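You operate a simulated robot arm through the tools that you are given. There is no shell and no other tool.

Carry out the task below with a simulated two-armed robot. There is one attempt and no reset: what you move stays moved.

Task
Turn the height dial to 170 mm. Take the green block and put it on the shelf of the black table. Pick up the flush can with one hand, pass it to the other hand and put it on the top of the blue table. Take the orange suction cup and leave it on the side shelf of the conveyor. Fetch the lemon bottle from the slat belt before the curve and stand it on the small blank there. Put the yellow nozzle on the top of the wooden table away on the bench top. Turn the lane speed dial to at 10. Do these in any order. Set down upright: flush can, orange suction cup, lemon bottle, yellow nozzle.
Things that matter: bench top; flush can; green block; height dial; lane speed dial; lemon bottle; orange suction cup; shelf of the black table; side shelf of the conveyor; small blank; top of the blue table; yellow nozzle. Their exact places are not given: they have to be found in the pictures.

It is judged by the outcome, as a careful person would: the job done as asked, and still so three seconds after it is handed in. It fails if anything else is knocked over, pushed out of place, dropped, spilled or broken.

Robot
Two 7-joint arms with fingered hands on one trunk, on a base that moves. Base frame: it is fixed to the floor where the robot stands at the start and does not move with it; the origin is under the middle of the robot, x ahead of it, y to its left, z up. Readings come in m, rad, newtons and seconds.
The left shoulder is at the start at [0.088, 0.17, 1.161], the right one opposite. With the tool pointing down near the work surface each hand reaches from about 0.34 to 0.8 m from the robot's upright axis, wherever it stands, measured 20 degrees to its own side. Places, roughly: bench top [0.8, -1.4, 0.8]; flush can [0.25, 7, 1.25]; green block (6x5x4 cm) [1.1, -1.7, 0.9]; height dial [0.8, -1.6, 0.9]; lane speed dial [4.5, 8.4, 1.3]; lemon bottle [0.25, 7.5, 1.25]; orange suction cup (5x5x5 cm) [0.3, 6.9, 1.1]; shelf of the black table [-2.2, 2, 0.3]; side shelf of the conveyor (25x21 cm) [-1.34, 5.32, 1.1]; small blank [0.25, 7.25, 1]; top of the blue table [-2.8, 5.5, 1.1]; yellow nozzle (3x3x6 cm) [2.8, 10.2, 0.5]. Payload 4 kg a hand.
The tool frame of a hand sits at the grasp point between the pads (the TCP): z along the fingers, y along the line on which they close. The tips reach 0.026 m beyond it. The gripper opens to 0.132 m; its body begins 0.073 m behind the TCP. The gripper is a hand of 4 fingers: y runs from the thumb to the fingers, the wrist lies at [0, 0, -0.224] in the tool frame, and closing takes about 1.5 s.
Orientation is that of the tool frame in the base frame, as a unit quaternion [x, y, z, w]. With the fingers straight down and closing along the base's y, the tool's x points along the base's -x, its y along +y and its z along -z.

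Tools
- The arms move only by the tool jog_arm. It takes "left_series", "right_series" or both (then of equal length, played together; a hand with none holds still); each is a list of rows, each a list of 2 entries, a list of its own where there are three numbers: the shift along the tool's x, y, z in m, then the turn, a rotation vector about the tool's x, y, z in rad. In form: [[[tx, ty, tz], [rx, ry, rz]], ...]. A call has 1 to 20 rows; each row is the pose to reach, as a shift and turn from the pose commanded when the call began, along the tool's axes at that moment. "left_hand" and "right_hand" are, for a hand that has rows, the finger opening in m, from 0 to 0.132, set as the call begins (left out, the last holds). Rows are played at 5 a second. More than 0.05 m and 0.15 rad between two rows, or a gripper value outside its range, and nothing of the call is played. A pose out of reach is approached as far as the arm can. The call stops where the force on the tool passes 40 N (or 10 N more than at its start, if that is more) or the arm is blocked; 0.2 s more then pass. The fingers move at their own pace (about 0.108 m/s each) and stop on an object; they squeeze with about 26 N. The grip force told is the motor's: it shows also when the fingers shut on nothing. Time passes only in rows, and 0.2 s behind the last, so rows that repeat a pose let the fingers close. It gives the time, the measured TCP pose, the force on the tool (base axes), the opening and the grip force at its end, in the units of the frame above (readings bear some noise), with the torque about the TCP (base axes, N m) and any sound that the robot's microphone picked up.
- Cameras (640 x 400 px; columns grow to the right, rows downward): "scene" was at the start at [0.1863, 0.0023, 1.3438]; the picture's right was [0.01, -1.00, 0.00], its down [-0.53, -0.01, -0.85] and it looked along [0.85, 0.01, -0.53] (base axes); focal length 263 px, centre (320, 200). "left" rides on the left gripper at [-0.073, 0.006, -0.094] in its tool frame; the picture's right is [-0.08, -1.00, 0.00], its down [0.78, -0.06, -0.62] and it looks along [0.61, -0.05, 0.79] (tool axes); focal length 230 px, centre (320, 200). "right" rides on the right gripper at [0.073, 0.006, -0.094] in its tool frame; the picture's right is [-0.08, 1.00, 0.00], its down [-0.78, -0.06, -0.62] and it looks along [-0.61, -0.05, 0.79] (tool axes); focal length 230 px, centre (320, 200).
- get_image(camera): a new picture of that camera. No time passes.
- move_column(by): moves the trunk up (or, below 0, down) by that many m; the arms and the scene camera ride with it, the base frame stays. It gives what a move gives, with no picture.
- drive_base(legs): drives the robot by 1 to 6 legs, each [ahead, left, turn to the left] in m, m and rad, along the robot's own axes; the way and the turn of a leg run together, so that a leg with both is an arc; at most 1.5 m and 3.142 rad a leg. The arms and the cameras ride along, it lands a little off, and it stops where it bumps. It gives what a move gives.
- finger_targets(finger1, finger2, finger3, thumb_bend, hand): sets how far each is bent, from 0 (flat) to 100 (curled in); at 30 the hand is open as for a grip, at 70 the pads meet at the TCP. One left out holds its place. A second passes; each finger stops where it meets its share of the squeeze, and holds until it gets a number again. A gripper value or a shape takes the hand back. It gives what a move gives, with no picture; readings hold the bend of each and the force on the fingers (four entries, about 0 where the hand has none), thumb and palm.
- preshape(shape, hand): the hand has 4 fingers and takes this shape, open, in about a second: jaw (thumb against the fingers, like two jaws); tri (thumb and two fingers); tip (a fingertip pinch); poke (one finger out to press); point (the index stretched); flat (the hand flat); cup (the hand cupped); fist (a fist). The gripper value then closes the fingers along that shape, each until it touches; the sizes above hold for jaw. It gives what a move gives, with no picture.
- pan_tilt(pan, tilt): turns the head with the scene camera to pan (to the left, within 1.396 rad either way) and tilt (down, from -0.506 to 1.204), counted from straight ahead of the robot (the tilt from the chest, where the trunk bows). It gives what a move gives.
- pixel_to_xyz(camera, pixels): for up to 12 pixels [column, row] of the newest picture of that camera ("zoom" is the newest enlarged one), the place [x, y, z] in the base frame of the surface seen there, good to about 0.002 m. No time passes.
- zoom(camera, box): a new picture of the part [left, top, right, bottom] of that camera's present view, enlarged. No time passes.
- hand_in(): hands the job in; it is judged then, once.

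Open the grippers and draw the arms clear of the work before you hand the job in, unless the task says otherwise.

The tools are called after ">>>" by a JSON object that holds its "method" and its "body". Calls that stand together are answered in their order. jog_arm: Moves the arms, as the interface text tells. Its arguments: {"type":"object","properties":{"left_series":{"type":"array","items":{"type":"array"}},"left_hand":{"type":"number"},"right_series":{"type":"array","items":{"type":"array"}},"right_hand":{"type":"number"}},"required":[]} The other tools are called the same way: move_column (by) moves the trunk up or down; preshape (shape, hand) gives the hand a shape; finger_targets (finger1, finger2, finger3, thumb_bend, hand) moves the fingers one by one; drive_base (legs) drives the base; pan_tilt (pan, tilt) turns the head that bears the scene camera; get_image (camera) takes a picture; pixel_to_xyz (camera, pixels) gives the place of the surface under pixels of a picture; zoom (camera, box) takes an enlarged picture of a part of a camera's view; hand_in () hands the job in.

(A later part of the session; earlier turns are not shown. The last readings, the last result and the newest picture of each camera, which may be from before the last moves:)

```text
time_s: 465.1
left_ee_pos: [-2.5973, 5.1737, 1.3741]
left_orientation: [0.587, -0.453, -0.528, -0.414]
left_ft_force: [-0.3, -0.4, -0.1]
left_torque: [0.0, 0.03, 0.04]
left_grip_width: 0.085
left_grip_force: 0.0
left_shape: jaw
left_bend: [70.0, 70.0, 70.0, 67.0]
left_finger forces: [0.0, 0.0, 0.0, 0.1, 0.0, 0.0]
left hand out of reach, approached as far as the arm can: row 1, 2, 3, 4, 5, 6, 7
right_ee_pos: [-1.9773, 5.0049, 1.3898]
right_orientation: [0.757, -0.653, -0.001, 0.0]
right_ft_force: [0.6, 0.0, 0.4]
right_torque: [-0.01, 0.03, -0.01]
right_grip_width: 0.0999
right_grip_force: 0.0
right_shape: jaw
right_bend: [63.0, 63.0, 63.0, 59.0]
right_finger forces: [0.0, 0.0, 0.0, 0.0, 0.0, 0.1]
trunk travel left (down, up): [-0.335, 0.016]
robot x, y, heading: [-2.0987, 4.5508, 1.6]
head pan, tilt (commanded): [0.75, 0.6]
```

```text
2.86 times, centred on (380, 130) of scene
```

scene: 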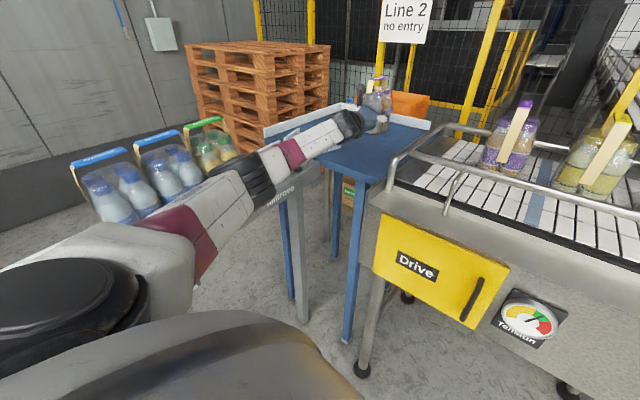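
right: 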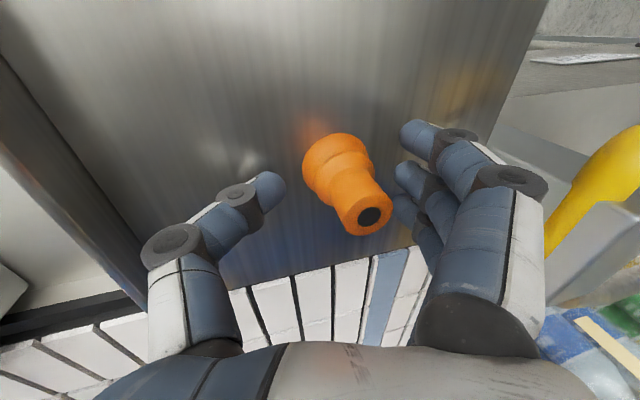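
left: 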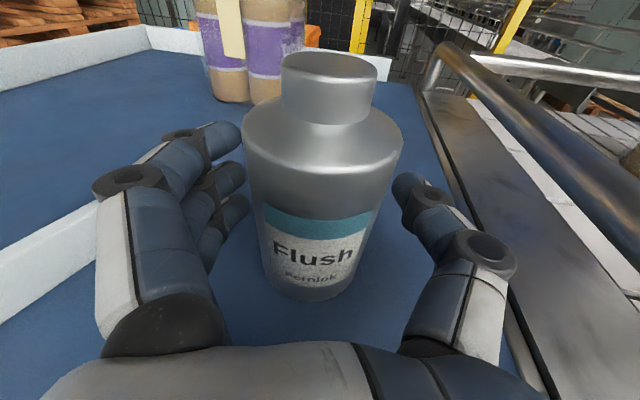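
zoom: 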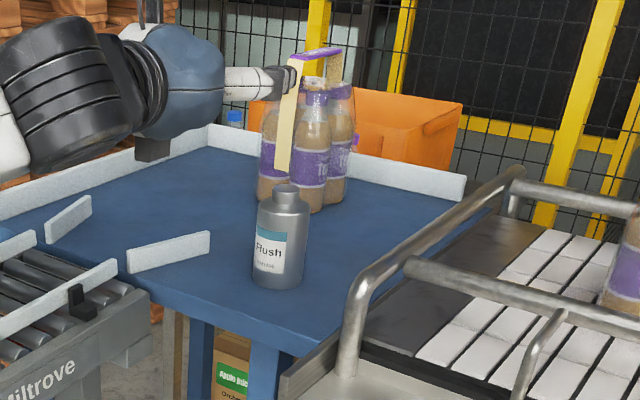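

The flush can stands on the blue table. I back off 0.4 m and bring the left hand back to the neutral downward pose.

>>> {"method": "drive_base", "body": {"legs": [[-0.4, 0, 0]]}}

>>> {"method": "jog_arm", "body": {"left_series": [[[0, 0, -0.01], [0, 0.13, 0]], [[0, 0, -0.02], [0, 0.26, 0]], [[0, 0, -0.03], [0, 0.39, 0]], [[0, 0, -0.04], [0, 0.52, 0]], [[0, 0, -0.05], [0, 0.65, 0]], [[0, 0, -0.06], [0, 0.78, 0]], [[0, 0, -0.07], [0, 0.91, 0]], [[0, 0, -0.08], [0, 1.04, 0]], [[0, 0, -0.09], [0, 1.17, 0]], [[0, 0, -0.1], [0, 1.3, 0]], [[0, 0, -0.11], [0, 1.43, 0]], [[0, 0, -0.11], [0, 1.47, 0]]], "left_hand": 0.132}}

>>> {"method": "get_image", "body": {"camera": "scene"}}

```text
time_s: 467.6
left_ee_pos: [-2.5875, 4.7768, 1.3735]
left_orientation: [0.587, -0.452, -0.529, -0.413]
left_ft_force: [-0.2, -0.4, 0.4]
left_torque: [-0.02, 0.01, -0.03]
left_grip_width: 0.0847
left_grip_force: 0.1
left_shape: jaw
left_bend: [70.0, 70.0, 70.0, 67.0]
left_finger forces: [0.1, 0.0, 0.0, 0.0, 0.0, 0.0]
right_ee_pos: [-1.9661, 4.61, 1.3889]
right_orientation: [0.758, -0.652, -0.001, 0.002]
right_ft_force: [-0.4, 0.3, -0.2]
right_torque: [0.03, 0.01, -0.01]
right_grip_width: 0.0996
right_grip_force: 0.1
right_shape: jaw
right_bend: [63.0, 63.0, 63.0, 59.0]
right_finger forces: [0.0, 0.0, 0.0, 0.1, 0.1, 0.1]
trunk travel left (down, up): [-0.335, 0.016]
robot x, y, heading: [-2.0845, 4.1569, 1.608]
head pan, tilt (commanded): [0.75, 0.6]
```

```text
time_s: 470.2
left_ee_pos: [-2.5599, 4.6719, 1.3831]
left_orientation: [0.792, -0.611, 0.002, -0.003]
left_ft_force: [-0.2, -0.2, 0.1]
left_torque: [-0.02, 0.02, 0.0]
left_grip_width: 0.1318
left_grip_force: 0.0
left_shape: jaw
left_bend: [30.0, 30.0, 30.0, 30.0]
left_finger forces: [0.0, 0.0, 0.1, 0.0, 0.0, 0.0]
right_ee_pos: [-1.9661, 4.6107, 1.3898]
right_orientation: [0.758, -0.652, 0.001, 0.001]
right_ft_force: [-0.4, 0.0, -0.1]
right_torque: [0.02, -0.02, 0.0]
right_grip_width: 0.0999
right_grip_force: 0.1
right_shape: jaw
right_bend: [63.0, 63.0, 63.0, 59.0]
right_finger forces: [0.1, 0.0, 0.0, 0.1, 0.1, 0.0]
trunk travel left (down, up): [-0.335, 0.016]
robot x, y, heading: [-2.089, 4.1578, 1.606]
head pan, tilt (commanded): [0.75, 0.6]
```

```text
taken
```

scene: 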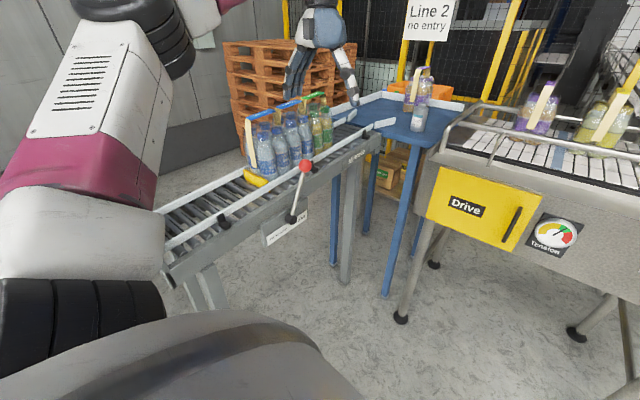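

Both hands are in neutral poses. I turn right to face +x and drive along the aisle toward x≈1.4.

>>> {"method": "drive_base", "body": {"legs": [[0, 0, -1.6], [1.4, 0, 0], [1.4, 0, 0], [1.0, 0, 0]]}}

>>> {"method": "pan_tilt", "body": {"pan": 0.6, "tilt": 0.3}}

>>> {"method": "get_image", "body": {"camera": "scene"}}

```text
time_s: 492.4
left_ee_pos: [2.2502, 4.6023, 1.3841]
left_orientation: [-0.111, 0.994, -0.003, 0.001]
left_ft_force: [-0.1, -0.7, -0.4]
left_torque: [-0.01, 0.03, 0.0]
left_grip_width: 0.1319
left_grip_force: 0.0
left_shape: jaw
left_bend: [30.0, 30.0, 30.0, 30.0]
left_finger forces: [0.0, 0.1, 0.0, 0.0, 0.0, 0.0]
right_ee_pos: [2.169, 4.012, 1.39]
right_orientation: [-0.058, 0.998, 0.001, -0.001]
right_ft_force: [-0.7, -0.4, -1.6]
right_torque: [0.01, -0.01, -0.02]
right_grip_width: 0.0999
right_grip_force: 0.0
right_shape: jaw
right_bend: [63.0, 63.0, 63.0, 59.0]
right_finger forces: [0.0, 0.0, 0.0, 0.0, 0.0, 0.0]
trunk travel left (down, up): [-0.335, 0.016]
robot x, y, heading: [1.721, 4.1492, 0.003]
head pan, tilt (commanded): [0.75, 0.6]
```

```text
time_s: 493.2
left_ee_pos: [2.25, 4.605, 1.384]
left_orientation: [-0.111, 0.994, -0.004, 0.002]
left_ft_force: [0.0, -0.2, 0.5]
left_torque: [0.0, -0.04, -0.02]
left_grip_width: 0.132
left_grip_force: 0.1
left_shape: jaw
left_bend: [30.0, 30.0, 30.0, 30.0]
left_finger forces: [0.0, 0.0, 0.0, 0.1, 0.1, 0.0]
right_ee_pos: [2.1676, 4.0134, 1.3888]
right_orientation: [-0.058, 0.998, 0.001, -0.001]
right_ft_force: [0.3, 0.3, 0.6]
right_torque: [-0.02, 0.04, 0.01]
right_grip_width: 0.0996
right_grip_force: 0.0
right_shape: jaw
right_bend: [63.0, 63.0, 63.0, 59.0]
right_finger forces: [0.0, 0.1, 0.1, 0.1, 0.1, 0.0]
trunk travel left (down, up): [-0.335, 0.016]
robot x, y, heading: [1.7206, 4.1503, 0.002]
head pan, tilt (commanded): [0.6, 0.3]
```

```text
taken
```

scene: 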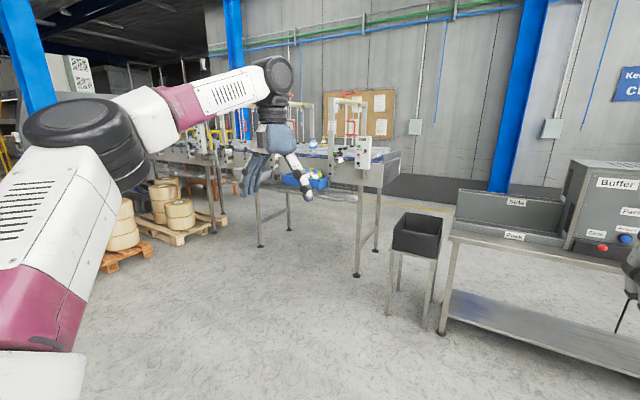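

I see a lane machine with a control box at (362,155), a stand with a bin at (418,240) and a steel table at right. I zoom on the lane machine and measure.

>>> {"method": "zoom", "body": {"camera": "scene", "box": [140, 80, 420, 240]}}

>>> {"method": "pixel_to_xyz", "body": {"camera": "zoom", "pixels": [[515, 170], [515, 190], [500, 330], [280, 380], [400, 250], [560, 190], [60, 300], [150, 330], [20, 380], [200, 190], [330, 180], [460, 200]]}}

```text
2.29 times, centred on (280, 160) of scene
```

zoom: 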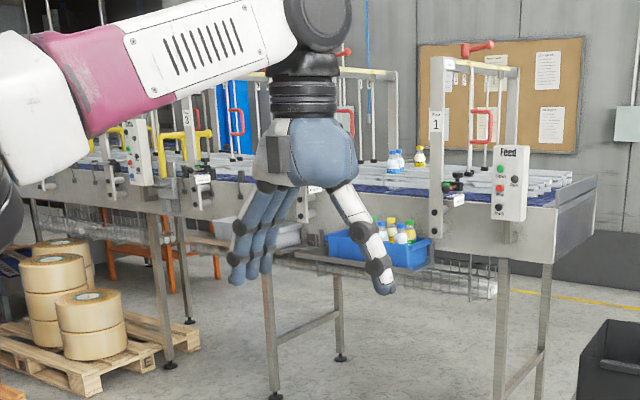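

```text
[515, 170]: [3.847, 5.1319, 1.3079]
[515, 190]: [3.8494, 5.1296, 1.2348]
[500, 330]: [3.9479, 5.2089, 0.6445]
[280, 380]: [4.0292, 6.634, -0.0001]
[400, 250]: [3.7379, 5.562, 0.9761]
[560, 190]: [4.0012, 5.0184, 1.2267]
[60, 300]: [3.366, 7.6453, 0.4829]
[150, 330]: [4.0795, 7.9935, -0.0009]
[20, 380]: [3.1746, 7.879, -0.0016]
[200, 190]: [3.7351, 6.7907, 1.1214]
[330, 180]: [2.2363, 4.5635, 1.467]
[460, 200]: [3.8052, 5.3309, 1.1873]
```

The lane machine runs along y at x≈3.7–4.6; the lane speed dial is expected near (4.5,8.4). I turn to face +y, drive north to about y=6.3 and look toward the right.

>>> {"method": "drive_base", "body": {"legs": [[0.3, 0, 1.57], [1.3, 0, 0], [0.9, 0, 0]]}}

>>> {"method": "pan_tilt", "body": {"pan": -0.3, "tilt": 0.3}}

>>> {"method": "get_image", "body": {"camera": "scene"}}

```text
time_s: 507.9
left_ee_pos: [1.5246, 7.0888, 1.3828]
left_orientation: [0.773, -0.634, 0.002, -0.003]
left_ft_force: [-0.3, 0.1, 1.0]
left_torque: [0.03, -0.01, -0.01]
left_grip_width: 0.1316
left_grip_force: 0.0
left_shape: jaw
left_bend: [30.0, 30.0, 30.0, 30.0]
left_finger forces: [0.0, 0.0, 0.1, 0.0, 0.1, 0.0]
right_ee_pos: [2.1144, 6.9939, 1.3885]
right_orientation: [0.738, -0.675, 0.001, 0.002]
right_ft_force: [-0.3, 0.4, -0.6]
right_torque: [-0.02, -0.04, 0.0]
right_grip_width: 0.0995
right_grip_force: 0.0
right_shape: jaw
right_bend: [63.0, 63.0, 63.0, 59.0]
right_finger forces: [0.0, 0.1, 0.0, 0.0, 0.1, 0.1]
trunk travel left (down, up): [-0.335, 0.016]
robot x, y, heading: [1.9705, 6.5473, 1.548]
head pan, tilt (commanded): [0.6, 0.3]
cut short: leg 1
```

```text
time_s: 509.1
left_ee_pos: [1.5257, 7.0898, 1.384]
left_orientation: [0.773, -0.634, 0.002, -0.003]
left_ft_force: [-0.3, -0.1, 0.3]
left_torque: [0.04, -0.03, -0.02]
left_grip_width: 0.1318
left_grip_force: 0.1
left_shape: jaw
left_bend: [30.0, 30.0, 30.0, 30.0]
left_finger forces: [0.0, 0.0, 0.1, 0.1, 0.0, 0.0]
right_ee_pos: [2.1148, 6.9924, 1.3881]
right_orientation: [0.738, -0.675, 0.0, 0.001]
right_ft_force: [-0.5, 0.0, 0.4]
right_torque: [0.0, -0.03, -0.01]
right_grip_width: 0.0998
right_grip_force: 0.0
right_shape: jaw
right_bend: [63.0, 63.0, 63.0, 59.0]
right_finger forces: [0.1, 0.0, 0.1, 0.0, 0.0, 0.0]
trunk travel left (down, up): [-0.335, 0.016]
robot x, y, heading: [1.9677, 6.5454, 1.544]
head pan, tilt (commanded): [-0.3, 0.3]
```

```text
taken
```

scene: 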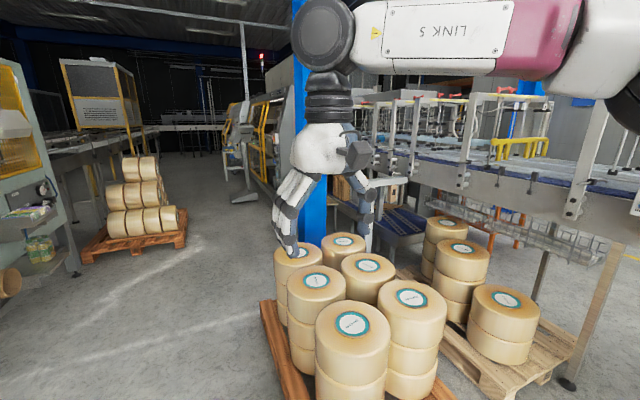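

Pallets of rolls stand ahead-right. I measure obstacles to plan the way north.

>>> {"method": "pixel_to_xyz", "body": {"camera": "scene", "pixels": [[264, 305], [330, 390], [290, 250], [86, 262], [186, 244], [150, 160], [235, 200], [245, 150], [300, 130], [240, 250], [575, 385], [180, 300]]}}

>>> {"method": "zoom", "body": {"camera": "scene", "box": [380, 80, 640, 240]}}

```text
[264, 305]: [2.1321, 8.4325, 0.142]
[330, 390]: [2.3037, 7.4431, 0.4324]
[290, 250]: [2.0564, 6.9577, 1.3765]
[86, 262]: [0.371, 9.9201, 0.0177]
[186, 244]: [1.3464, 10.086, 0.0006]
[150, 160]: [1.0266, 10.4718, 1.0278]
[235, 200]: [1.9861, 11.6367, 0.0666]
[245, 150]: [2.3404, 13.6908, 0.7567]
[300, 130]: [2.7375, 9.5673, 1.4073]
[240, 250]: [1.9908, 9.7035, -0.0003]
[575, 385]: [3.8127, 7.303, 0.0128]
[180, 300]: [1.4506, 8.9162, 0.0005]
```

```text
2.46 times, centred on (510, 160) of scene
```

zoom: 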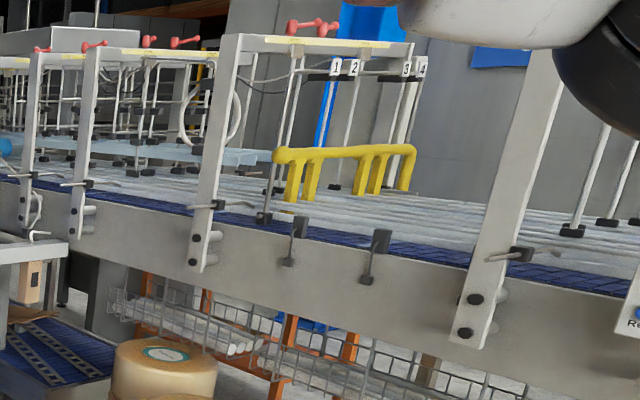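

The corridor between the machine (x≤0.95) and the rolls pallet (x≥2.13) is free. I drive north with x≈1.75 to y≈8.9 and look right for the wooden table.

>>> {"method": "drive_base", "body": {"legs": [[0.2, 0.2, 0.027], [1.2, 0, 0], [0.9, 0, 0]]}}

>>> {"method": "pan_tilt", "body": {"pan": -0.6, "tilt": 0.35}}

>>> {"method": "get_image", "body": {"camera": "scene"}}

```text
time_s: 521.5
left_ee_pos: [1.2945, 9.3728, 1.3834]
left_orientation: [0.783, -0.622, 0.001, -0.004]
left_ft_force: [-0.1, 0.2, -0.1]
left_torque: [0.0, 0.0, -0.04]
left_grip_width: 0.132
left_grip_force: 0.1
left_shape: jaw
left_bend: [30.0, 30.0, 30.0, 30.0]
left_finger forces: [0.0, 0.1, 0.0, 0.1, 0.0, 0.0]
right_ee_pos: [1.8874, 9.2923, 1.3897]
right_orientation: [0.748, -0.664, 0.0, 0.0]
right_ft_force: [-0.6, 0.0, 0.0]
right_torque: [-0.01, 0.03, 0.01]
right_grip_width: 0.0994
right_grip_force: 0.0
right_shape: jaw
right_bend: [63.0, 63.0, 63.0, 59.0]
right_finger forces: [0.0, 0.0, 0.0, 0.0, 0.0, 0.0]
trunk travel left (down, up): [-0.335, 0.016]
robot x, y, heading: [1.7489, 8.8432, 1.575]
head pan, tilt (commanded): [-0.3, 0.3]
```

```text
time_s: 522.3
left_ee_pos: [1.2938, 9.3727, 1.3838]
left_orientation: [0.782, -0.623, 0.002, -0.003]
left_ft_force: [0.5, -0.6, 0.5]
left_torque: [0.0, 0.01, 0.03]
left_grip_width: 0.1319
left_grip_force: 0.1
left_shape: jaw
left_bend: [30.0, 30.0, 30.0, 30.0]
left_finger forces: [0.1, 0.0, 0.0, 0.0, 0.0, 0.0]
right_ee_pos: [1.886, 9.2915, 1.3889]
right_orientation: [0.748, -0.664, 0.0, 0.002]
right_ft_force: [-0.1, -0.3, 0.6]
right_torque: [0.01, 0.01, -0.02]
right_grip_width: 0.0997
right_grip_force: 0.1
right_shape: jaw
right_bend: [63.0, 63.0, 63.0, 59.0]
right_finger forces: [0.1, 0.1, 0.1, 0.1, 0.0, 0.0]
trunk travel left (down, up): [-0.335, 0.016]
robot x, y, heading: [1.7487, 8.8429, 1.576]
head pan, tilt (commanded): [-0.6, 0.351]
```

```text
taken
```

scene: 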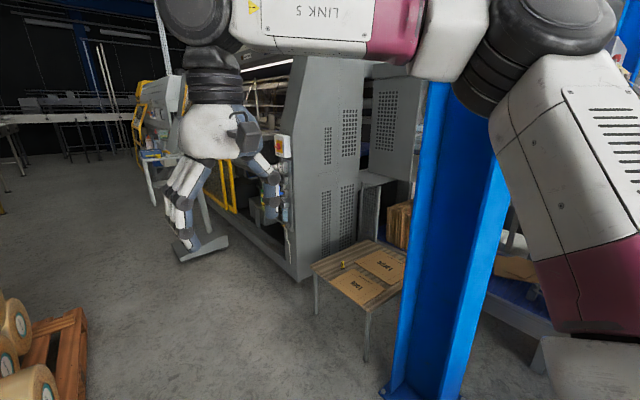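

The low wooden table is at (360,275), with a small yellow object at (343,265). I zoom and measure.

>>> {"method": "zoom", "body": {"camera": "scene", "box": [300, 225, 420, 325]}}

>>> {"method": "pixel_to_xyz", "body": {"camera": "zoom", "pixels": [[232, 165], [230, 180], [60, 180], [210, 260], [400, 120], [450, 200], [320, 310], [300, 160], [250, 230], [340, 60], [355, 380], [520, 100]]}}

```text
4.00 times, centred on (360, 275) of scene
```

zoom: 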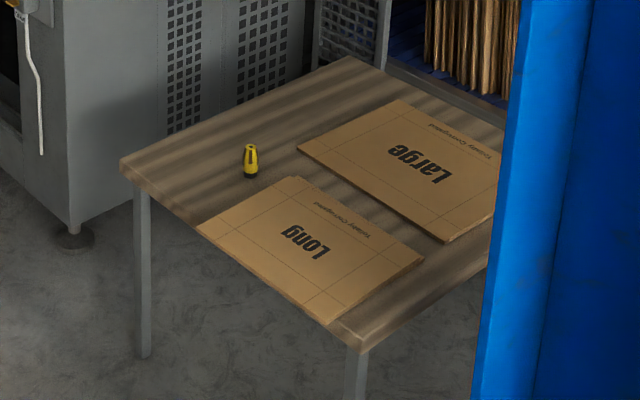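

```text
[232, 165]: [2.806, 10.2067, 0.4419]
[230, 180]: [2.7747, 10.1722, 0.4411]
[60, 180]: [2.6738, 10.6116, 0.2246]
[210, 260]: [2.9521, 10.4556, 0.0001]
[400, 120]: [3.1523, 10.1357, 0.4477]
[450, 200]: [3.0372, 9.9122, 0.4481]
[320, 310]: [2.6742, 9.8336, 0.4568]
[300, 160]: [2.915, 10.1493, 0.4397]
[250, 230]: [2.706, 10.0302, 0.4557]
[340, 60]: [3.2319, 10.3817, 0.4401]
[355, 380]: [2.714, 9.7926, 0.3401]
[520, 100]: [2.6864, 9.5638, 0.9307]
```

The nozzle stands at about (2.80,10.17) on the table top z≈0.441. I measure the surrounding cabinet, pillar and table corners.

>>> {"method": "pixel_to_xyz", "body": {"camera": "zoom", "pixels": [[250, 165], [250, 150], [250, 174], [125, 165], [350, 62], [365, 340], [75, 215], [180, 160], [145, 350], [480, 380], [330, 30], [200, 215]]}}

>>> {"method": "pixel_to_xyz", "body": {"camera": "scene", "pixels": [[290, 200], [300, 100], [320, 200], [180, 258], [228, 240], [300, 280], [390, 395], [430, 150], [280, 180], [500, 260], [150, 200], [60, 330]]}}

```text
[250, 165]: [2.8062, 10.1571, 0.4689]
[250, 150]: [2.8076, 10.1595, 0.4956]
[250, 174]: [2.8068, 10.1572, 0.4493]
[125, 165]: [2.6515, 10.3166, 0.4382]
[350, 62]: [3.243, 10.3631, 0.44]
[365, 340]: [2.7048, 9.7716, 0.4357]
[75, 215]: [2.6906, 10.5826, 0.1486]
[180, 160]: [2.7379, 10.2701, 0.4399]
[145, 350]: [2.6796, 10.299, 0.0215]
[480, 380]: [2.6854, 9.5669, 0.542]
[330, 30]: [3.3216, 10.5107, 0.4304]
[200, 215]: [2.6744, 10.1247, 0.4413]
```

```text
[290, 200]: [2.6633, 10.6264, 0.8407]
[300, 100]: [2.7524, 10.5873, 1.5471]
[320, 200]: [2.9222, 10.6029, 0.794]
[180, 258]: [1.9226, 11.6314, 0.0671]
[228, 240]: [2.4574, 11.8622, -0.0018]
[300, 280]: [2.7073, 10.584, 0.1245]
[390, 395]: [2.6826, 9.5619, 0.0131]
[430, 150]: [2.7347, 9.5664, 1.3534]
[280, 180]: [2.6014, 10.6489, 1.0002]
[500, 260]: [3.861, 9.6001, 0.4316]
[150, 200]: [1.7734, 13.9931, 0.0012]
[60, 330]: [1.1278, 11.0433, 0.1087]
```

Cabinet is at x≥2.6, y≥10.58 and the pillar at x≥2.68, y≤9.6; the table's west edge is x≈2.65–2.70. I drive to about (1.95,10.02) and turn to face the table (+x).

>>> {"method": "drive_base", "body": {"legs": [[0.6, -0.1, 0], [0.58, -0.1, 0], [0, 0, -1.57]]}}

>>> {"method": "pan_tilt", "body": {"pan": 0.0, "tilt": 0.7}}

>>> {"method": "get_image", "body": {"camera": "scene"}}

```text
time_s: 532.4
left_ee_pos: [2.4756, 10.4795, 1.3836]
left_orientation: [-0.118, 0.993, -0.003, 0.002]
left_ft_force: [-0.1, 0.3, 0.3]
left_torque: [0.0, -0.03, -0.02]
left_grip_width: 0.1317
left_grip_force: 0.1
left_shape: jaw
left_bend: [30.0, 30.0, 30.0, 30.0]
left_finger forces: [0.1, 0.0, 0.0, 0.0, 0.0, 0.1]
right_ee_pos: [2.4028, 9.8889, 1.3892]
right_orientation: [-0.066, 0.998, 0.001, -0.001]
right_ft_force: [-1.4, 0.1, -0.8]
right_torque: [-0.01, -0.02, 0.0]
right_grip_width: 0.0997
right_grip_force: 0.0
right_shape: jaw
right_bend: [63.0, 63.0, 63.0, 59.0]
right_finger forces: [0.1, 0.1, 0.1, 0.0, 0.0, 0.1]
trunk travel left (down, up): [-0.335, 0.016]
robot x, y, heading: [1.9521, 10.0214, 0.017]
head pan, tilt (commanded): [-0.6, 0.351]
```

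```text
time_s: 533.4
left_ee_pos: [2.4751, 10.4799, 1.3833]
left_orientation: [-0.118, 0.993, -0.003, 0.001]
left_ft_force: [0.6, 0.1, 0.1]
left_torque: [-0.02, -0.01, 0.03]
left_grip_width: 0.1316
left_grip_force: 0.0
left_shape: jaw
left_bend: [30.0, 30.0, 30.0, 30.0]
left_finger forces: [0.1, 0.1, 0.1, 0.1, 0.1, 0.0]
right_ee_pos: [2.4021, 9.8884, 1.3888]
right_orientation: [-0.065, 0.998, 0.001, -0.001]
right_ft_force: [1.2, 0.1, 1.2]
right_torque: [0.03, -0.02, -0.02]
right_grip_width: 0.0998
right_grip_force: 0.0
right_shape: jaw
right_bend: [63.0, 63.0, 63.0, 59.0]
right_finger forces: [0.1, 0.0, 0.0, 0.1, 0.0, 0.0]
trunk travel left (down, up): [-0.335, 0.016]
robot x, y, heading: [1.9511, 10.0174, 0.022]
head pan, tilt (commanded): [0.0, 0.7]
```

```text
taken
```

scene: 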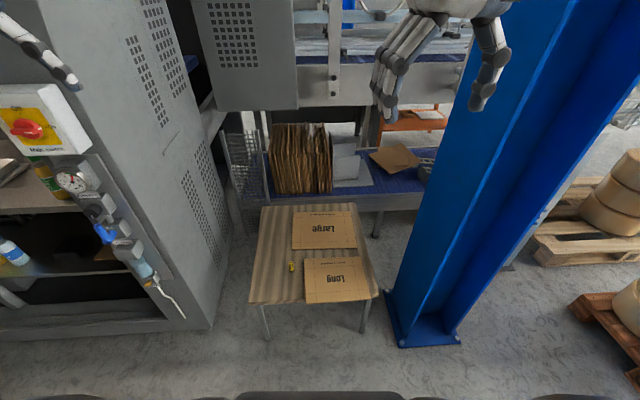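

A cabinet with a main switch is at the left (40,125), near the left hand. I measure it before moving.

>>> {"method": "pixel_to_xyz", "body": {"camera": "scene", "pixels": [[40, 125], [70, 180], [105, 235], [200, 325], [90, 100], [150, 280], [60, 95], [215, 250], [388, 340], [460, 340], [295, 265], [260, 335]]}}

>>> {"method": "zoom", "body": {"camera": "scene", "box": [230, 190, 400, 320]}}

```text
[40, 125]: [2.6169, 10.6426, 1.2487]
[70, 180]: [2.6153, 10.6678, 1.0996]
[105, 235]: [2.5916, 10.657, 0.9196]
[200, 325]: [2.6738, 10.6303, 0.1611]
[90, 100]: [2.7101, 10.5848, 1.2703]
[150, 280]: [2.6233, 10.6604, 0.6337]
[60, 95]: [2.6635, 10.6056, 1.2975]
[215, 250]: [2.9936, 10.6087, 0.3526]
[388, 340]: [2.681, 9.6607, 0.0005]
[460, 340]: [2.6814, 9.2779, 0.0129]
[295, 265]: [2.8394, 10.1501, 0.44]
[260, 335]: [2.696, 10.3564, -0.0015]
```

```text
3.08 times, centred on (315, 255) of scene
```

zoom: 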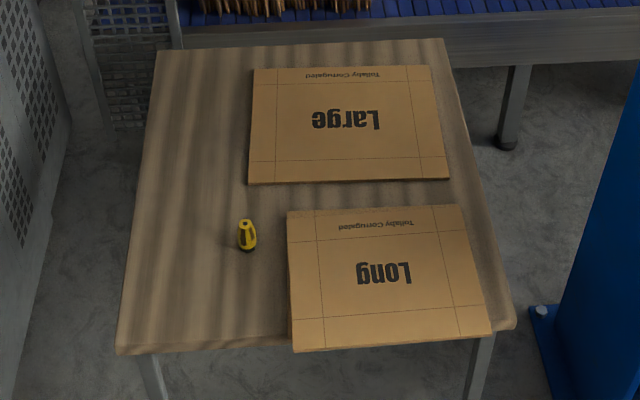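

I move the left hand inward (y≈10.18), away from the cabinet, and then lower the trunk in two steps.

>>> {"method": "jog_arm", "body": {"left_series": [[[0.01, -0.0417, 0], [0, 0, 0.03]], [[0.02, -0.0833, 0], [0, 0, 0.06]], [[0.03, -0.125, 0], [0, 0, 0.09]], [[0.04, -0.1667, 0], [0, 0, 0.12]], [[0.05, -0.2083, 0], [0, 0, 0.15]], [[0.06, -0.25, 0], [0, 0, 0.18]], [[0.0702, -0.2916, 0], [0, 0, 0.2]]]}}

>>> {"method": "move_column", "body": {"by": -0.16}}

>>> {"method": "get_image", "body": {"camera": "scene"}}

```text
time_s: 535.0
left_ee_pos: [2.4735, 10.1798, 1.3835]
left_orientation: [-0.018, 1.0, -0.003, 0.003]
left_ft_force: [0.1, -1.4, -0.4]
left_torque: [0.03, 0.0, -0.02]
left_grip_width: 0.1321
left_grip_force: 0.1
left_shape: jaw
left_bend: [30.0, 30.0, 30.0, 30.0]
left_finger forces: [0.0, 0.0, 0.1, 0.0, 0.0, 0.0]
right_ee_pos: [2.4022, 9.8871, 1.3888]
right_orientation: [-0.066, 0.998, 0.002, -0.002]
right_ft_force: [0.1, -0.1, -0.6]
right_torque: [0.04, 0.01, -0.01]
right_grip_width: 0.0997
right_grip_force: 0.0
right_shape: jaw
right_bend: [63.0, 63.0, 63.0, 59.0]
right_finger forces: [0.1, 0.0, 0.1, 0.0, 0.1, 0.1]
trunk travel left (down, up): [-0.335, 0.016]
robot x, y, heading: [1.951, 10.0193, 0.012]
head pan, tilt (commanded): [0.0, 0.7]
```

```text
time_s: 536.9
left_ee_pos: [2.4835, 10.1822, 1.2124]
left_orientation: [-0.018, 1.0, -0.003, -0.013]
left_ft_force: [-0.1, 0.3, 0.1]
left_torque: [-0.01, -0.06, 0.0]
left_grip_width: 0.1321
left_grip_force: 0.1
left_shape: jaw
left_bend: [30.0, 30.0, 30.0, 30.0]
left_finger forces: [0.0, 0.1, 0.1, 0.0, 0.1, 0.1]
right_ee_pos: [2.4014, 9.8891, 1.2306]
right_orientation: [-0.066, 0.998, 0.001, 0.0]
right_ft_force: [-1.5, 0.3, -0.4]
right_torque: [-0.02, -0.03, 0.03]
right_grip_width: 0.0996
right_grip_force: 0.0
right_shape: jaw
right_bend: [63.0, 63.0, 63.0, 59.0]
right_finger forces: [0.0, 0.0, 0.1, 0.0, 0.0, 0.0]
trunk travel left (down, up): [-0.175, 0.176]
robot x, y, heading: [1.9506, 10.0208, 0.013]
head pan, tilt (commanded): [0.0, 0.7]
```

```text
taken
```

scene: 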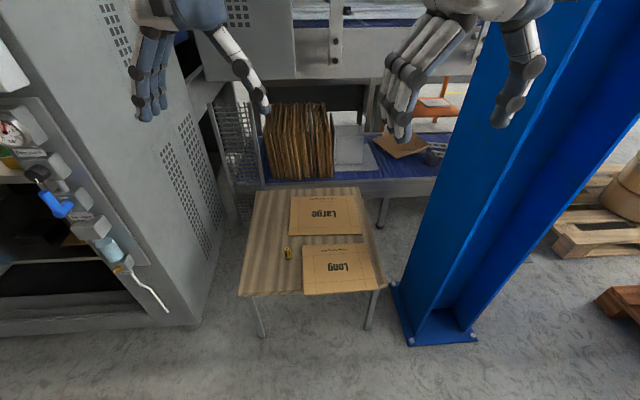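

Both hands came down with the trunk as expected. I lower the trunk another 0.165 m.

>>> {"method": "move_column", "body": {"by": -0.165}}

>>> {"method": "get_image", "body": {"camera": "scene"}}

```text
time_s: 538.7
left_ee_pos: [2.4841, 10.1823, 1.0468]
left_orientation: [-0.019, 1.0, -0.003, -0.012]
left_ft_force: [-0.1, 1.1, -0.3]
left_torque: [0.01, 0.0, 0.02]
left_grip_width: 0.1317
left_grip_force: 0.1
left_shape: jaw
left_bend: [30.0, 30.0, 30.0, 30.0]
left_finger forces: [0.0, 0.0, 0.1, 0.1, 0.0, 0.0]
right_ee_pos: [2.4006, 9.8883, 1.0644]
right_orientation: [-0.066, 0.998, 0.0, 0.001]
right_ft_force: [-0.2, 0.4, -0.6]
right_torque: [0.02, -0.06, 0.0]
right_grip_width: 0.0999
right_grip_force: 0.0
right_shape: jaw
right_bend: [63.0, 63.0, 63.0, 59.0]
right_finger forces: [0.1, 0.0, 0.1, 0.0, 0.0, 0.0]
trunk travel left (down, up): [-0.01, 0.341]
robot x, y, heading: [1.9551, 10.021, 0.021]
head pan, tilt (commanded): [0.0, 0.7]
```

```text
taken
```

scene: 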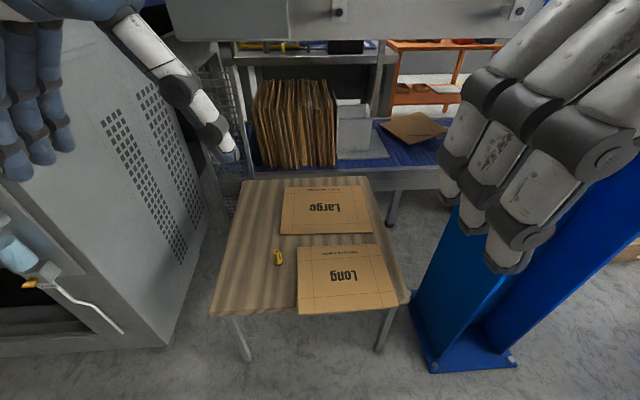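

Now I drive 0.25 m ahead so the nozzle is about 0.6 m in front, a little left.

>>> {"method": "drive_base", "body": {"legs": [[0.25, 0, 0]]}}

>>> {"method": "pan_tilt", "body": {"pan": 0.1, "tilt": 0.95}}

>>> {"method": "get_image", "body": {"camera": "scene"}}

>>> {"method": "zoom", "body": {"camera": "scene", "box": [220, 120, 400, 240]}}

```text
time_s: 540.5
left_ee_pos: [2.7341, 10.1833, 1.0463]
left_orientation: [-0.017, 1.0, -0.002, -0.013]
left_ft_force: [0.5, -0.5, 0.4]
left_torque: [0.06, -0.04, 0.01]
left_grip_width: 0.1321
left_grip_force: 0.0
left_shape: jaw
left_bend: [30.0, 30.0, 30.0, 30.0]
left_finger forces: [0.0, 0.0, 0.1, 0.0, 0.0, 0.0]
right_ee_pos: [2.6491, 9.8897, 1.0645]
right_orientation: [-0.064, 0.998, 0.003, 0.001]
right_ft_force: [-1.3, -1.2, -0.5]
right_torque: [0.06, -0.03, 0.01]
right_grip_width: 0.0997
right_grip_force: 0.0
right_shape: jaw
right_bend: [63.0, 63.0, 63.0, 59.0]
right_finger forces: [0.0, 0.0, 0.0, 0.0, 0.1, 0.0]
trunk travel left (down, up): [-0.01, 0.341]
robot x, y, heading: [2.1968, 10.0235, 0.015]
head pan, tilt (commanded): [0.0, 0.7]
```

```text
time_s: 541.3
left_ee_pos: [2.7329, 10.1836, 1.045]
left_orientation: [-0.018, 1.0, -0.003, -0.014]
left_ft_force: [0.6, 0.5, -0.7]
left_torque: [0.0, 0.0, 0.04]
left_grip_width: 0.1318
left_grip_force: 0.1
left_shape: jaw
left_bend: [30.0, 30.0, 30.0, 30.0]
left_finger forces: [0.0, 0.0, 0.0, 0.0, 0.0, 0.0]
right_ee_pos: [2.6501, 9.8905, 1.0641]
right_orientation: [-0.064, 0.998, 0.002, -0.001]
right_ft_force: [0.0, 0.3, 0.3]
right_torque: [-0.01, -0.02, 0.02]
right_grip_width: 0.0999
right_grip_force: 0.0
right_shape: jaw
right_bend: [63.0, 63.0, 63.0, 59.0]
right_finger forces: [0.0, 0.0, 0.1, 0.0, 0.1, 0.0]
trunk travel left (down, up): [-0.01, 0.341]
robot x, y, heading: [2.1969, 10.0225, 0.015]
head pan, tilt (commanded): [0.099, 0.949]
```

```text
taken
```

scene: 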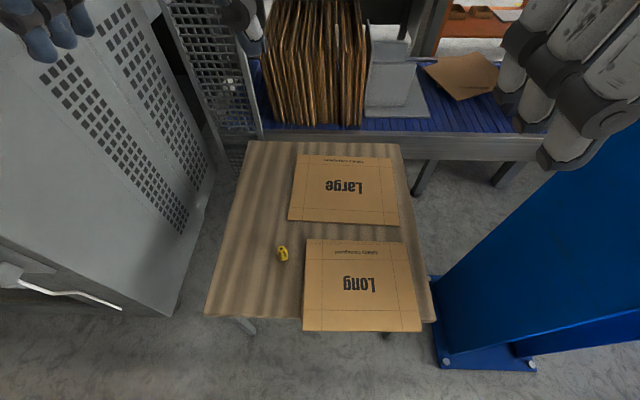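

```text
3.33 times, centred on (310, 180) of scene
```

zoom: 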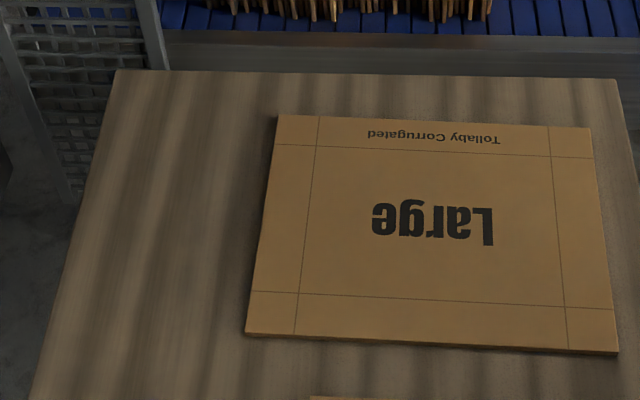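

The nozzle is at (283,254). I zoom on it and measure its axis.

>>> {"method": "zoom", "body": {"camera": "scene", "box": [255, 230, 315, 275]}}

>>> {"method": "pixel_to_xyz", "body": {"camera": "zoom", "pixels": [[300, 170], [300, 190], [300, 210], [305, 240], [305, 270], [300, 300], [270, 200], [330, 200], [280, 280], [340, 280], [305, 310], [200, 200]]}}

>>> {"method": "get_image", "body": {"camera": "left"}}

```text
8.89 times, centred on (285, 252) of scene
```

zoom: 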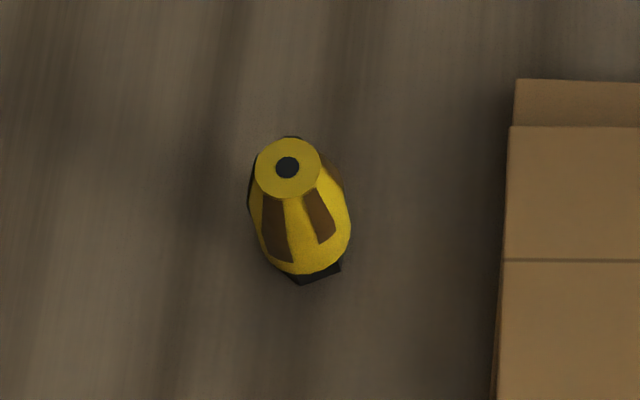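

```text
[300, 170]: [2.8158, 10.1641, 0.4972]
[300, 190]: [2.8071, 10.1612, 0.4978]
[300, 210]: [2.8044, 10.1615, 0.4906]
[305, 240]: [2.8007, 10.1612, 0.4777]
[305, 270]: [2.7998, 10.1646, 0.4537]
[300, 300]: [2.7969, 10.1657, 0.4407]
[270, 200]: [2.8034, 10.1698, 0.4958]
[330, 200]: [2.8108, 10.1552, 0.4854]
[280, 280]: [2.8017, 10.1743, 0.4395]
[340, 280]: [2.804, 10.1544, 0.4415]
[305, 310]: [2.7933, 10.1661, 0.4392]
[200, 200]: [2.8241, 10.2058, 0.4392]
```

```text
taken
```

left: 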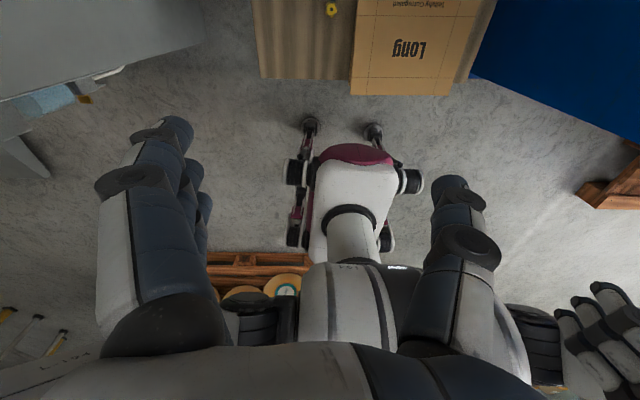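

Nozzle axis (2.815,10.167), top z 0.4975; the "Long" board's edge lies about 6 cm to its right. I centre the left hand (opening 0.055) over it and descend to z≈0.60 first.

>>> {"method": "jog_arm", "body": {"left_series": [[[-0.045, -0.0085, 0.0], [-0.0027, -0.014, 0]], [[-0.0941, -0.0171, 0.0], [-0.0055, -0.028, 0]], [[-0.0941, -0.0171, 0.045], [-0.0055, -0.028, 0]], [[-0.0941, -0.0171, 0.09], [-0.0055, -0.028, 0]], [[-0.0941, -0.0171, 0.135], [-0.0055, -0.028, 0]], [[-0.0941, -0.0171, 0.18], [-0.0055, -0.028, 0]], [[-0.0941, -0.0171, 0.225], [-0.0055, -0.028, 0]], [[-0.0941, -0.0171, 0.27], [-0.0055, -0.028, 0]], [[-0.0941, -0.0171, 0.315], [-0.0055, -0.028, 0]], [[-0.0941, -0.0171, 0.36], [-0.0055, -0.028, 0]], [[-0.0941, -0.0171, 0.405], [-0.0055, -0.028, 0]], [[-0.0941, -0.0171, 0.445], [-0.0055, -0.028, 0]], [[-0.0941, -0.0171, 0.445], [-0.0055, -0.028, 0]]], "left_hand": 0.055}}

>>> {"method": "get_image", "body": {"camera": "left"}}

>>> {"method": "get_image", "body": {"camera": "scene"}}

```text
time_s: 544.1
left_ee_pos: [2.8178, 10.1676, 0.5976]
left_orientation: [-0.017, 1.0, 0.0, 0.001]
left_ft_force: [-0.6, 0.2, 0.8]
left_torque: [-0.04, 0.0, -0.01]
left_grip_width: 0.0556
left_grip_force: 0.1
left_shape: jaw
left_bend: [73.0, 73.0, 73.0, 70.0]
left_finger forces: [0.1, 0.0, 0.0, 0.0, 0.0, 0.0]
right_ee_pos: [2.651, 9.8905, 1.0643]
right_orientation: [-0.064, 0.998, 0.002, 0.0]
right_ft_force: [-0.7, 0.6, -0.3]
right_torque: [0.01, -0.01, 0.01]
right_grip_width: 0.0997
right_grip_force: 0.1
right_shape: jaw
right_bend: [63.0, 63.0, 63.0, 59.0]
right_finger forces: [0.0, 0.0, 0.0, 0.1, 0.1, 0.1]
trunk travel left (down, up): [-0.01, 0.341]
robot x, y, heading: [2.2009, 10.0208, 0.017]
head pan, tilt (commanded): [0.099, 0.949]
```

```text
taken
```

left: 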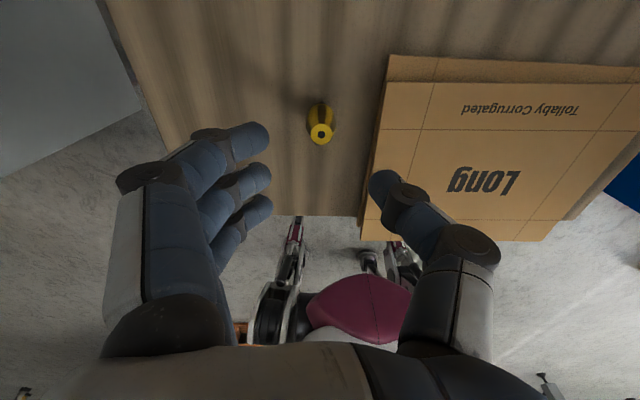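

```text
taken
```

scene: 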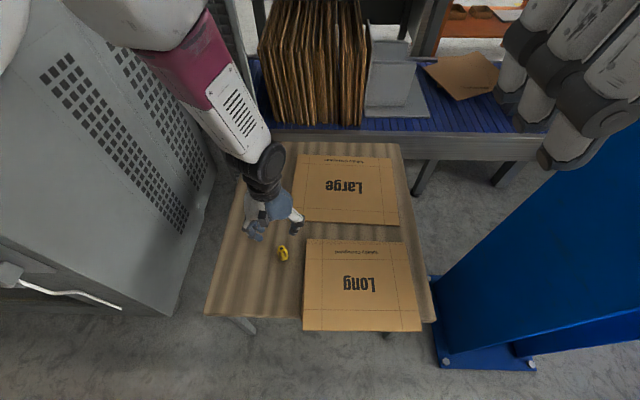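

The nozzle top appears at (321,134), about 6 mm nearer the robot than centre. I measure the board's edge relative to the thumb before descending.

>>> {"method": "pixel_to_xyz", "body": {"camera": "left", "pixels": [[321, 134], [320, 125], [320, 110], [385, 100], [378, 140], [370, 180], [368, 165], [300, 140], [340, 140]]}}

>>> {"method": "zoom", "body": {"camera": "left", "box": [270, 80, 430, 220]}}

```text
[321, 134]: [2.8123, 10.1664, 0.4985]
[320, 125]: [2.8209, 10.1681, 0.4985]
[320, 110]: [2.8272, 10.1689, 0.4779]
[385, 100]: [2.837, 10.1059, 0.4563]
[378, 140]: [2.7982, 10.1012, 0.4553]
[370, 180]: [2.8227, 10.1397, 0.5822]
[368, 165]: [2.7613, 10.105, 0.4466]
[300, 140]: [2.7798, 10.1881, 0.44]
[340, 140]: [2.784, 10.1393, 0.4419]
```

```text
2.86 times, centred on (350, 150) of left
```

zoom: 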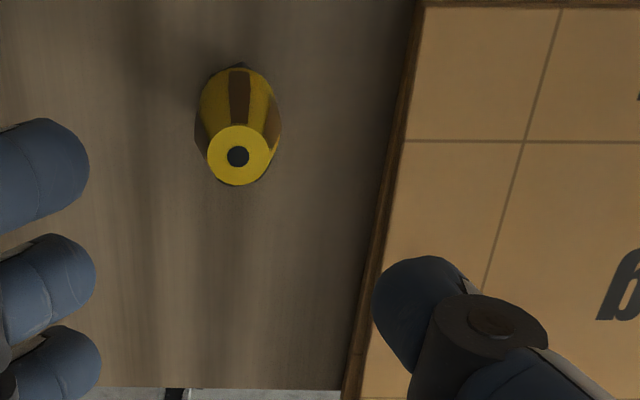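

Thumb outer side at y≈10.12 clears the board's edge at 10.104. I descend to TCP z≈0.470 with a 5.5 mm correction.

>>> {"method": "jog_arm", "body": {"left_series": [[[0.0055, -0.001, 0.035], [0, 0, 0]], [[0.0055, -0.001, 0.075], [0, 0, 0]], [[0.0055, -0.001, 0.105], [0, 0, 0]], [[0.0055, -0.001, 0.1275], [0, 0, 0]], [[0.0055, -0.001, 0.1275], [0, 0, 0]]]}}

>>> {"method": "get_image", "body": {"camera": "left"}}

```text
time_s: 545.3
left_ee_pos: [2.8105, 10.1662, 0.4726]
left_orientation: [-0.018, 1.0, 0.001, 0.0]
left_ft_force: [-1.0, -1.1, 0.3]
left_torque: [0.02, 0.04, 0.03]
left_grip_width: 0.0556
left_grip_force: 0.0
left_shape: jaw
left_bend: [73.0, 73.0, 73.0, 70.0]
left_finger forces: [0.1, 0.1, 0.0, 0.0, 0.0, 0.1]
right_ee_pos: [2.6503, 9.8917, 1.0645]
right_orientation: [-0.064, 0.998, 0.001, 0.0]
right_ft_force: [-0.8, 0.1, 0.3]
right_torque: [-0.01, 0.01, 0.01]
right_grip_width: 0.0998
right_grip_force: 0.1
right_shape: jaw
right_bend: [63.0, 63.0, 63.0, 59.0]
right_finger forces: [0.0, 0.1, 0.1, 0.0, 0.1, 0.0]
trunk travel left (down, up): [-0.01, 0.341]
robot x, y, heading: [2.2007, 10.0221, 0.015]
head pan, tilt (commanded): [0.099, 0.949]
```

```text
taken
```

left: 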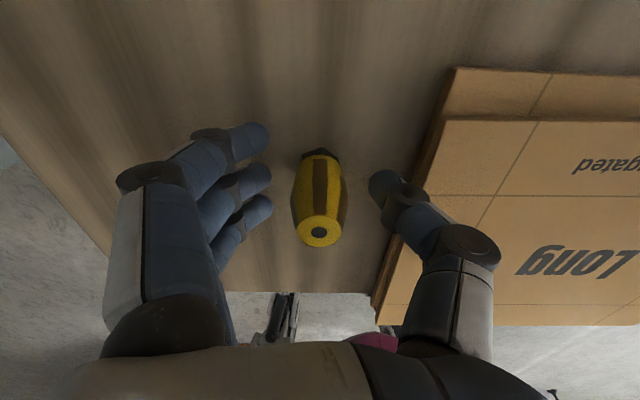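

The nozzle is centred between thumb and fingers. I close the left hand.

>>> {"method": "jog_arm", "body": {"left_series": [[[0, 0, 0], [0, 0, 0]], [[0, 0, 0], [0, 0, 0]], [[0, 0, 0], [0, 0, 0]], [[0, 0, 0], [0, 0, 0]], [[0, 0, 0], [0, 0, 0]], [[0, 0, 0], [0, 0, 0]]], "left_hand": 0.0}}

>>> {"method": "get_image", "body": {"camera": "left"}}

```text
time_s: 546.7
left_ee_pos: [2.8108, 10.1655, 0.4737]
left_orientation: [-0.018, 1.0, 0.0, 0.002]
left_ft_force: [-0.1, -1.7, 4.7]
left_torque: [0.05, -0.03, 0.01]
left_grip_width: 0.0066
left_grip_force: 26.4
left_shape: jaw
left_bend: [68.0, 71.0, 68.0, 72.0]
left_finger forces: [0.0, 15.1, 0.0, 0.0, 18.3, 0.0]
right_ee_pos: [2.6485, 9.8919, 1.0642]
right_orientation: [-0.063, 0.998, 0.001, 0.0]
right_ft_force: [-0.1, 0.3, -1.0]
right_torque: [0.01, -0.01, 0.02]
right_grip_width: 0.0998
right_grip_force: 0.0
right_shape: jaw
right_bend: [63.0, 63.0, 63.0, 59.0]
right_finger forces: [0.0, 0.0, 0.0, 0.0, 0.1, 0.0]
trunk travel left (down, up): [-0.01, 0.341]
robot x, y, heading: [2.2001, 10.0227, 0.015]
head pan, tilt (commanded): [0.099, 0.949]
```

```text
taken
```

left: 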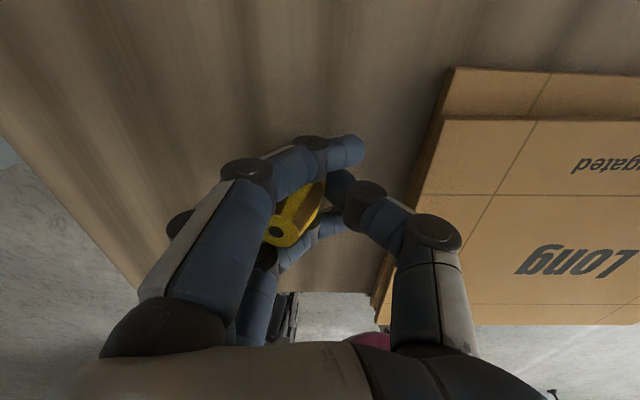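

The nozzle leans toward the fingers (top now at (278,232), about 24°), held by middle finger and thumb. I lift it a little and inspect the grip.

>>> {"method": "jog_arm", "body": {"left_series": [[[0, 0, -0.02], [0, 0, 0]], [[0, 0, -0.05], [0, 0, 0]], [[0, 0, -0.09], [0, 0, 0]], [[0, 0, -0.13], [0, 0, 0]], [[0, 0, -0.17], [0, 0, 0]], [[0, 0, -0.17], [0, 0, 0]]]}}

>>> {"method": "zoom", "body": {"camera": "left", "box": [220, 120, 400, 270]}}

>>> {"method": "zoom", "body": {"camera": "scene", "box": [220, 150, 340, 260]}}

```text
time_s: 548.1
left_ee_pos: [2.8097, 10.1663, 0.6394]
left_orientation: [-0.025, 1.0, -0.005, -0.004]
left_ft_force: [1.0, -0.5, -0.7]
left_torque: [0.01, 0.0, 0.02]
left_grip_width: 0.006
left_grip_force: 26.2
left_shape: jaw
left_bend: [68.0, 70.0, 68.0, 72.0]
left_finger forces: [0.1, 15.8, 0.0, 0.1, 15.5, 0.0]
right_ee_pos: [2.6505, 9.8903, 1.063]
right_orientation: [-0.064, 0.998, 0.001, -0.001]
right_ft_force: [-1.0, 0.2, -1.0]
right_torque: [0.01, 0.0, 0.02]
right_grip_width: 0.0998
right_grip_force: 0.0
right_shape: jaw
right_bend: [63.0, 63.0, 63.0, 59.0]
right_finger forces: [0.1, 0.0, 0.0, 0.0, 0.1, 0.1]
trunk travel left (down, up): [-0.01, 0.341]
robot x, y, heading: [2.1998, 10.0245, 0.018]
head pan, tilt (commanded): [0.099, 0.949]
```

```text
2.67 times, centred on (310, 195) of left
```

zoom: 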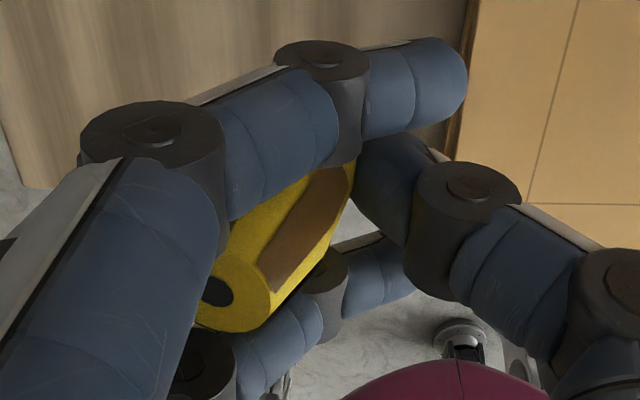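

```text
3.64 times, centred on (280, 205) of scene
```

zoom: 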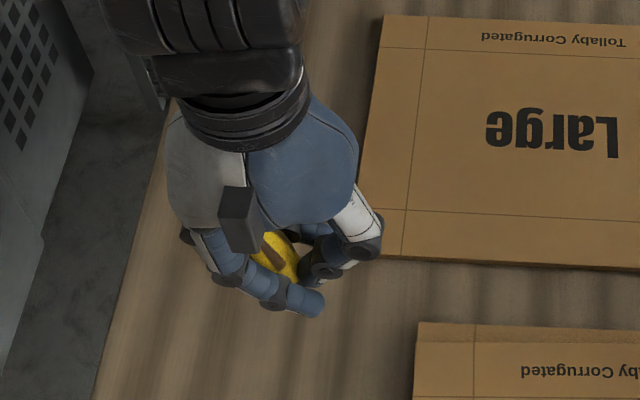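

The nozzle has swung to about 37° in the grip, so I want to set it down again and take it by its upper end instead. I shift left 6 cm (away from the boards) and tilt the hand 30° so the nozzle becomes nearly upright.

>>> {"method": "jog_arm", "body": {"left_series": [[[-0.0006, 0.012, 0], [-0.104, 0, 0]], [[-0.0012, 0.024, 0], [-0.208, 0, 0]], [[-0.0018, 0.036, 0], [-0.312, 0, 0]], [[-0.0024, 0.048, 0], [-0.416, 0, 0]], [[-0.003, 0.06, 0], [-0.52, 0, 0]], [[-0.003, 0.06, 0], [-0.52, 0, 0]]]}}

>>> {"method": "zoom", "body": {"camera": "scene", "box": [220, 150, 340, 260]}}

>>> {"method": "get_image", "body": {"camera": "left"}}

```text
time_s: 549.5
left_ee_pos: [2.8166, 10.2409, 0.6458]
left_orientation: [-0.054, 0.97, 0.235, -0.01]
left_ft_force: [-0.2, -0.4, -1.1]
left_torque: [-0.01, 0.03, 0.01]
left_grip_width: 0.0059
left_grip_force: 26.1
left_shape: jaw
left_bend: [68.0, 70.0, 68.0, 72.0]
left_finger forces: [0.2, 15.8, 0.0, 0.0, 15.9, 0.1]
right_ee_pos: [2.6499, 9.891, 1.0652]
right_orientation: [-0.063, 0.998, 0.002, -0.001]
right_ft_force: [-0.1, 0.1, 1.3]
right_torque: [0.01, -0.01, -0.06]
right_grip_width: 0.0999
right_grip_force: 0.1
right_shape: jaw
right_bend: [63.0, 63.0, 63.0, 59.0]
right_finger forces: [0.1, 0.0, 0.1, 0.1, 0.0, 0.2]
trunk travel left (down, up): [-0.01, 0.341]
robot x, y, heading: [2.1978, 10.0192, 0.012]
head pan, tilt (commanded): [0.099, 0.949]
```

```text
3.64 times, centred on (280, 205) of scene
```

zoom: 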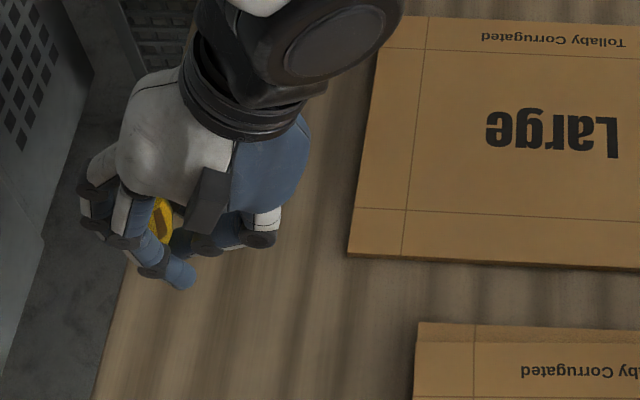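

```text
taken
```

left: 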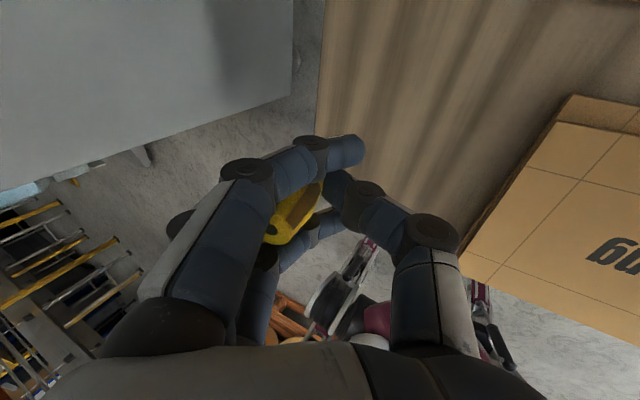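

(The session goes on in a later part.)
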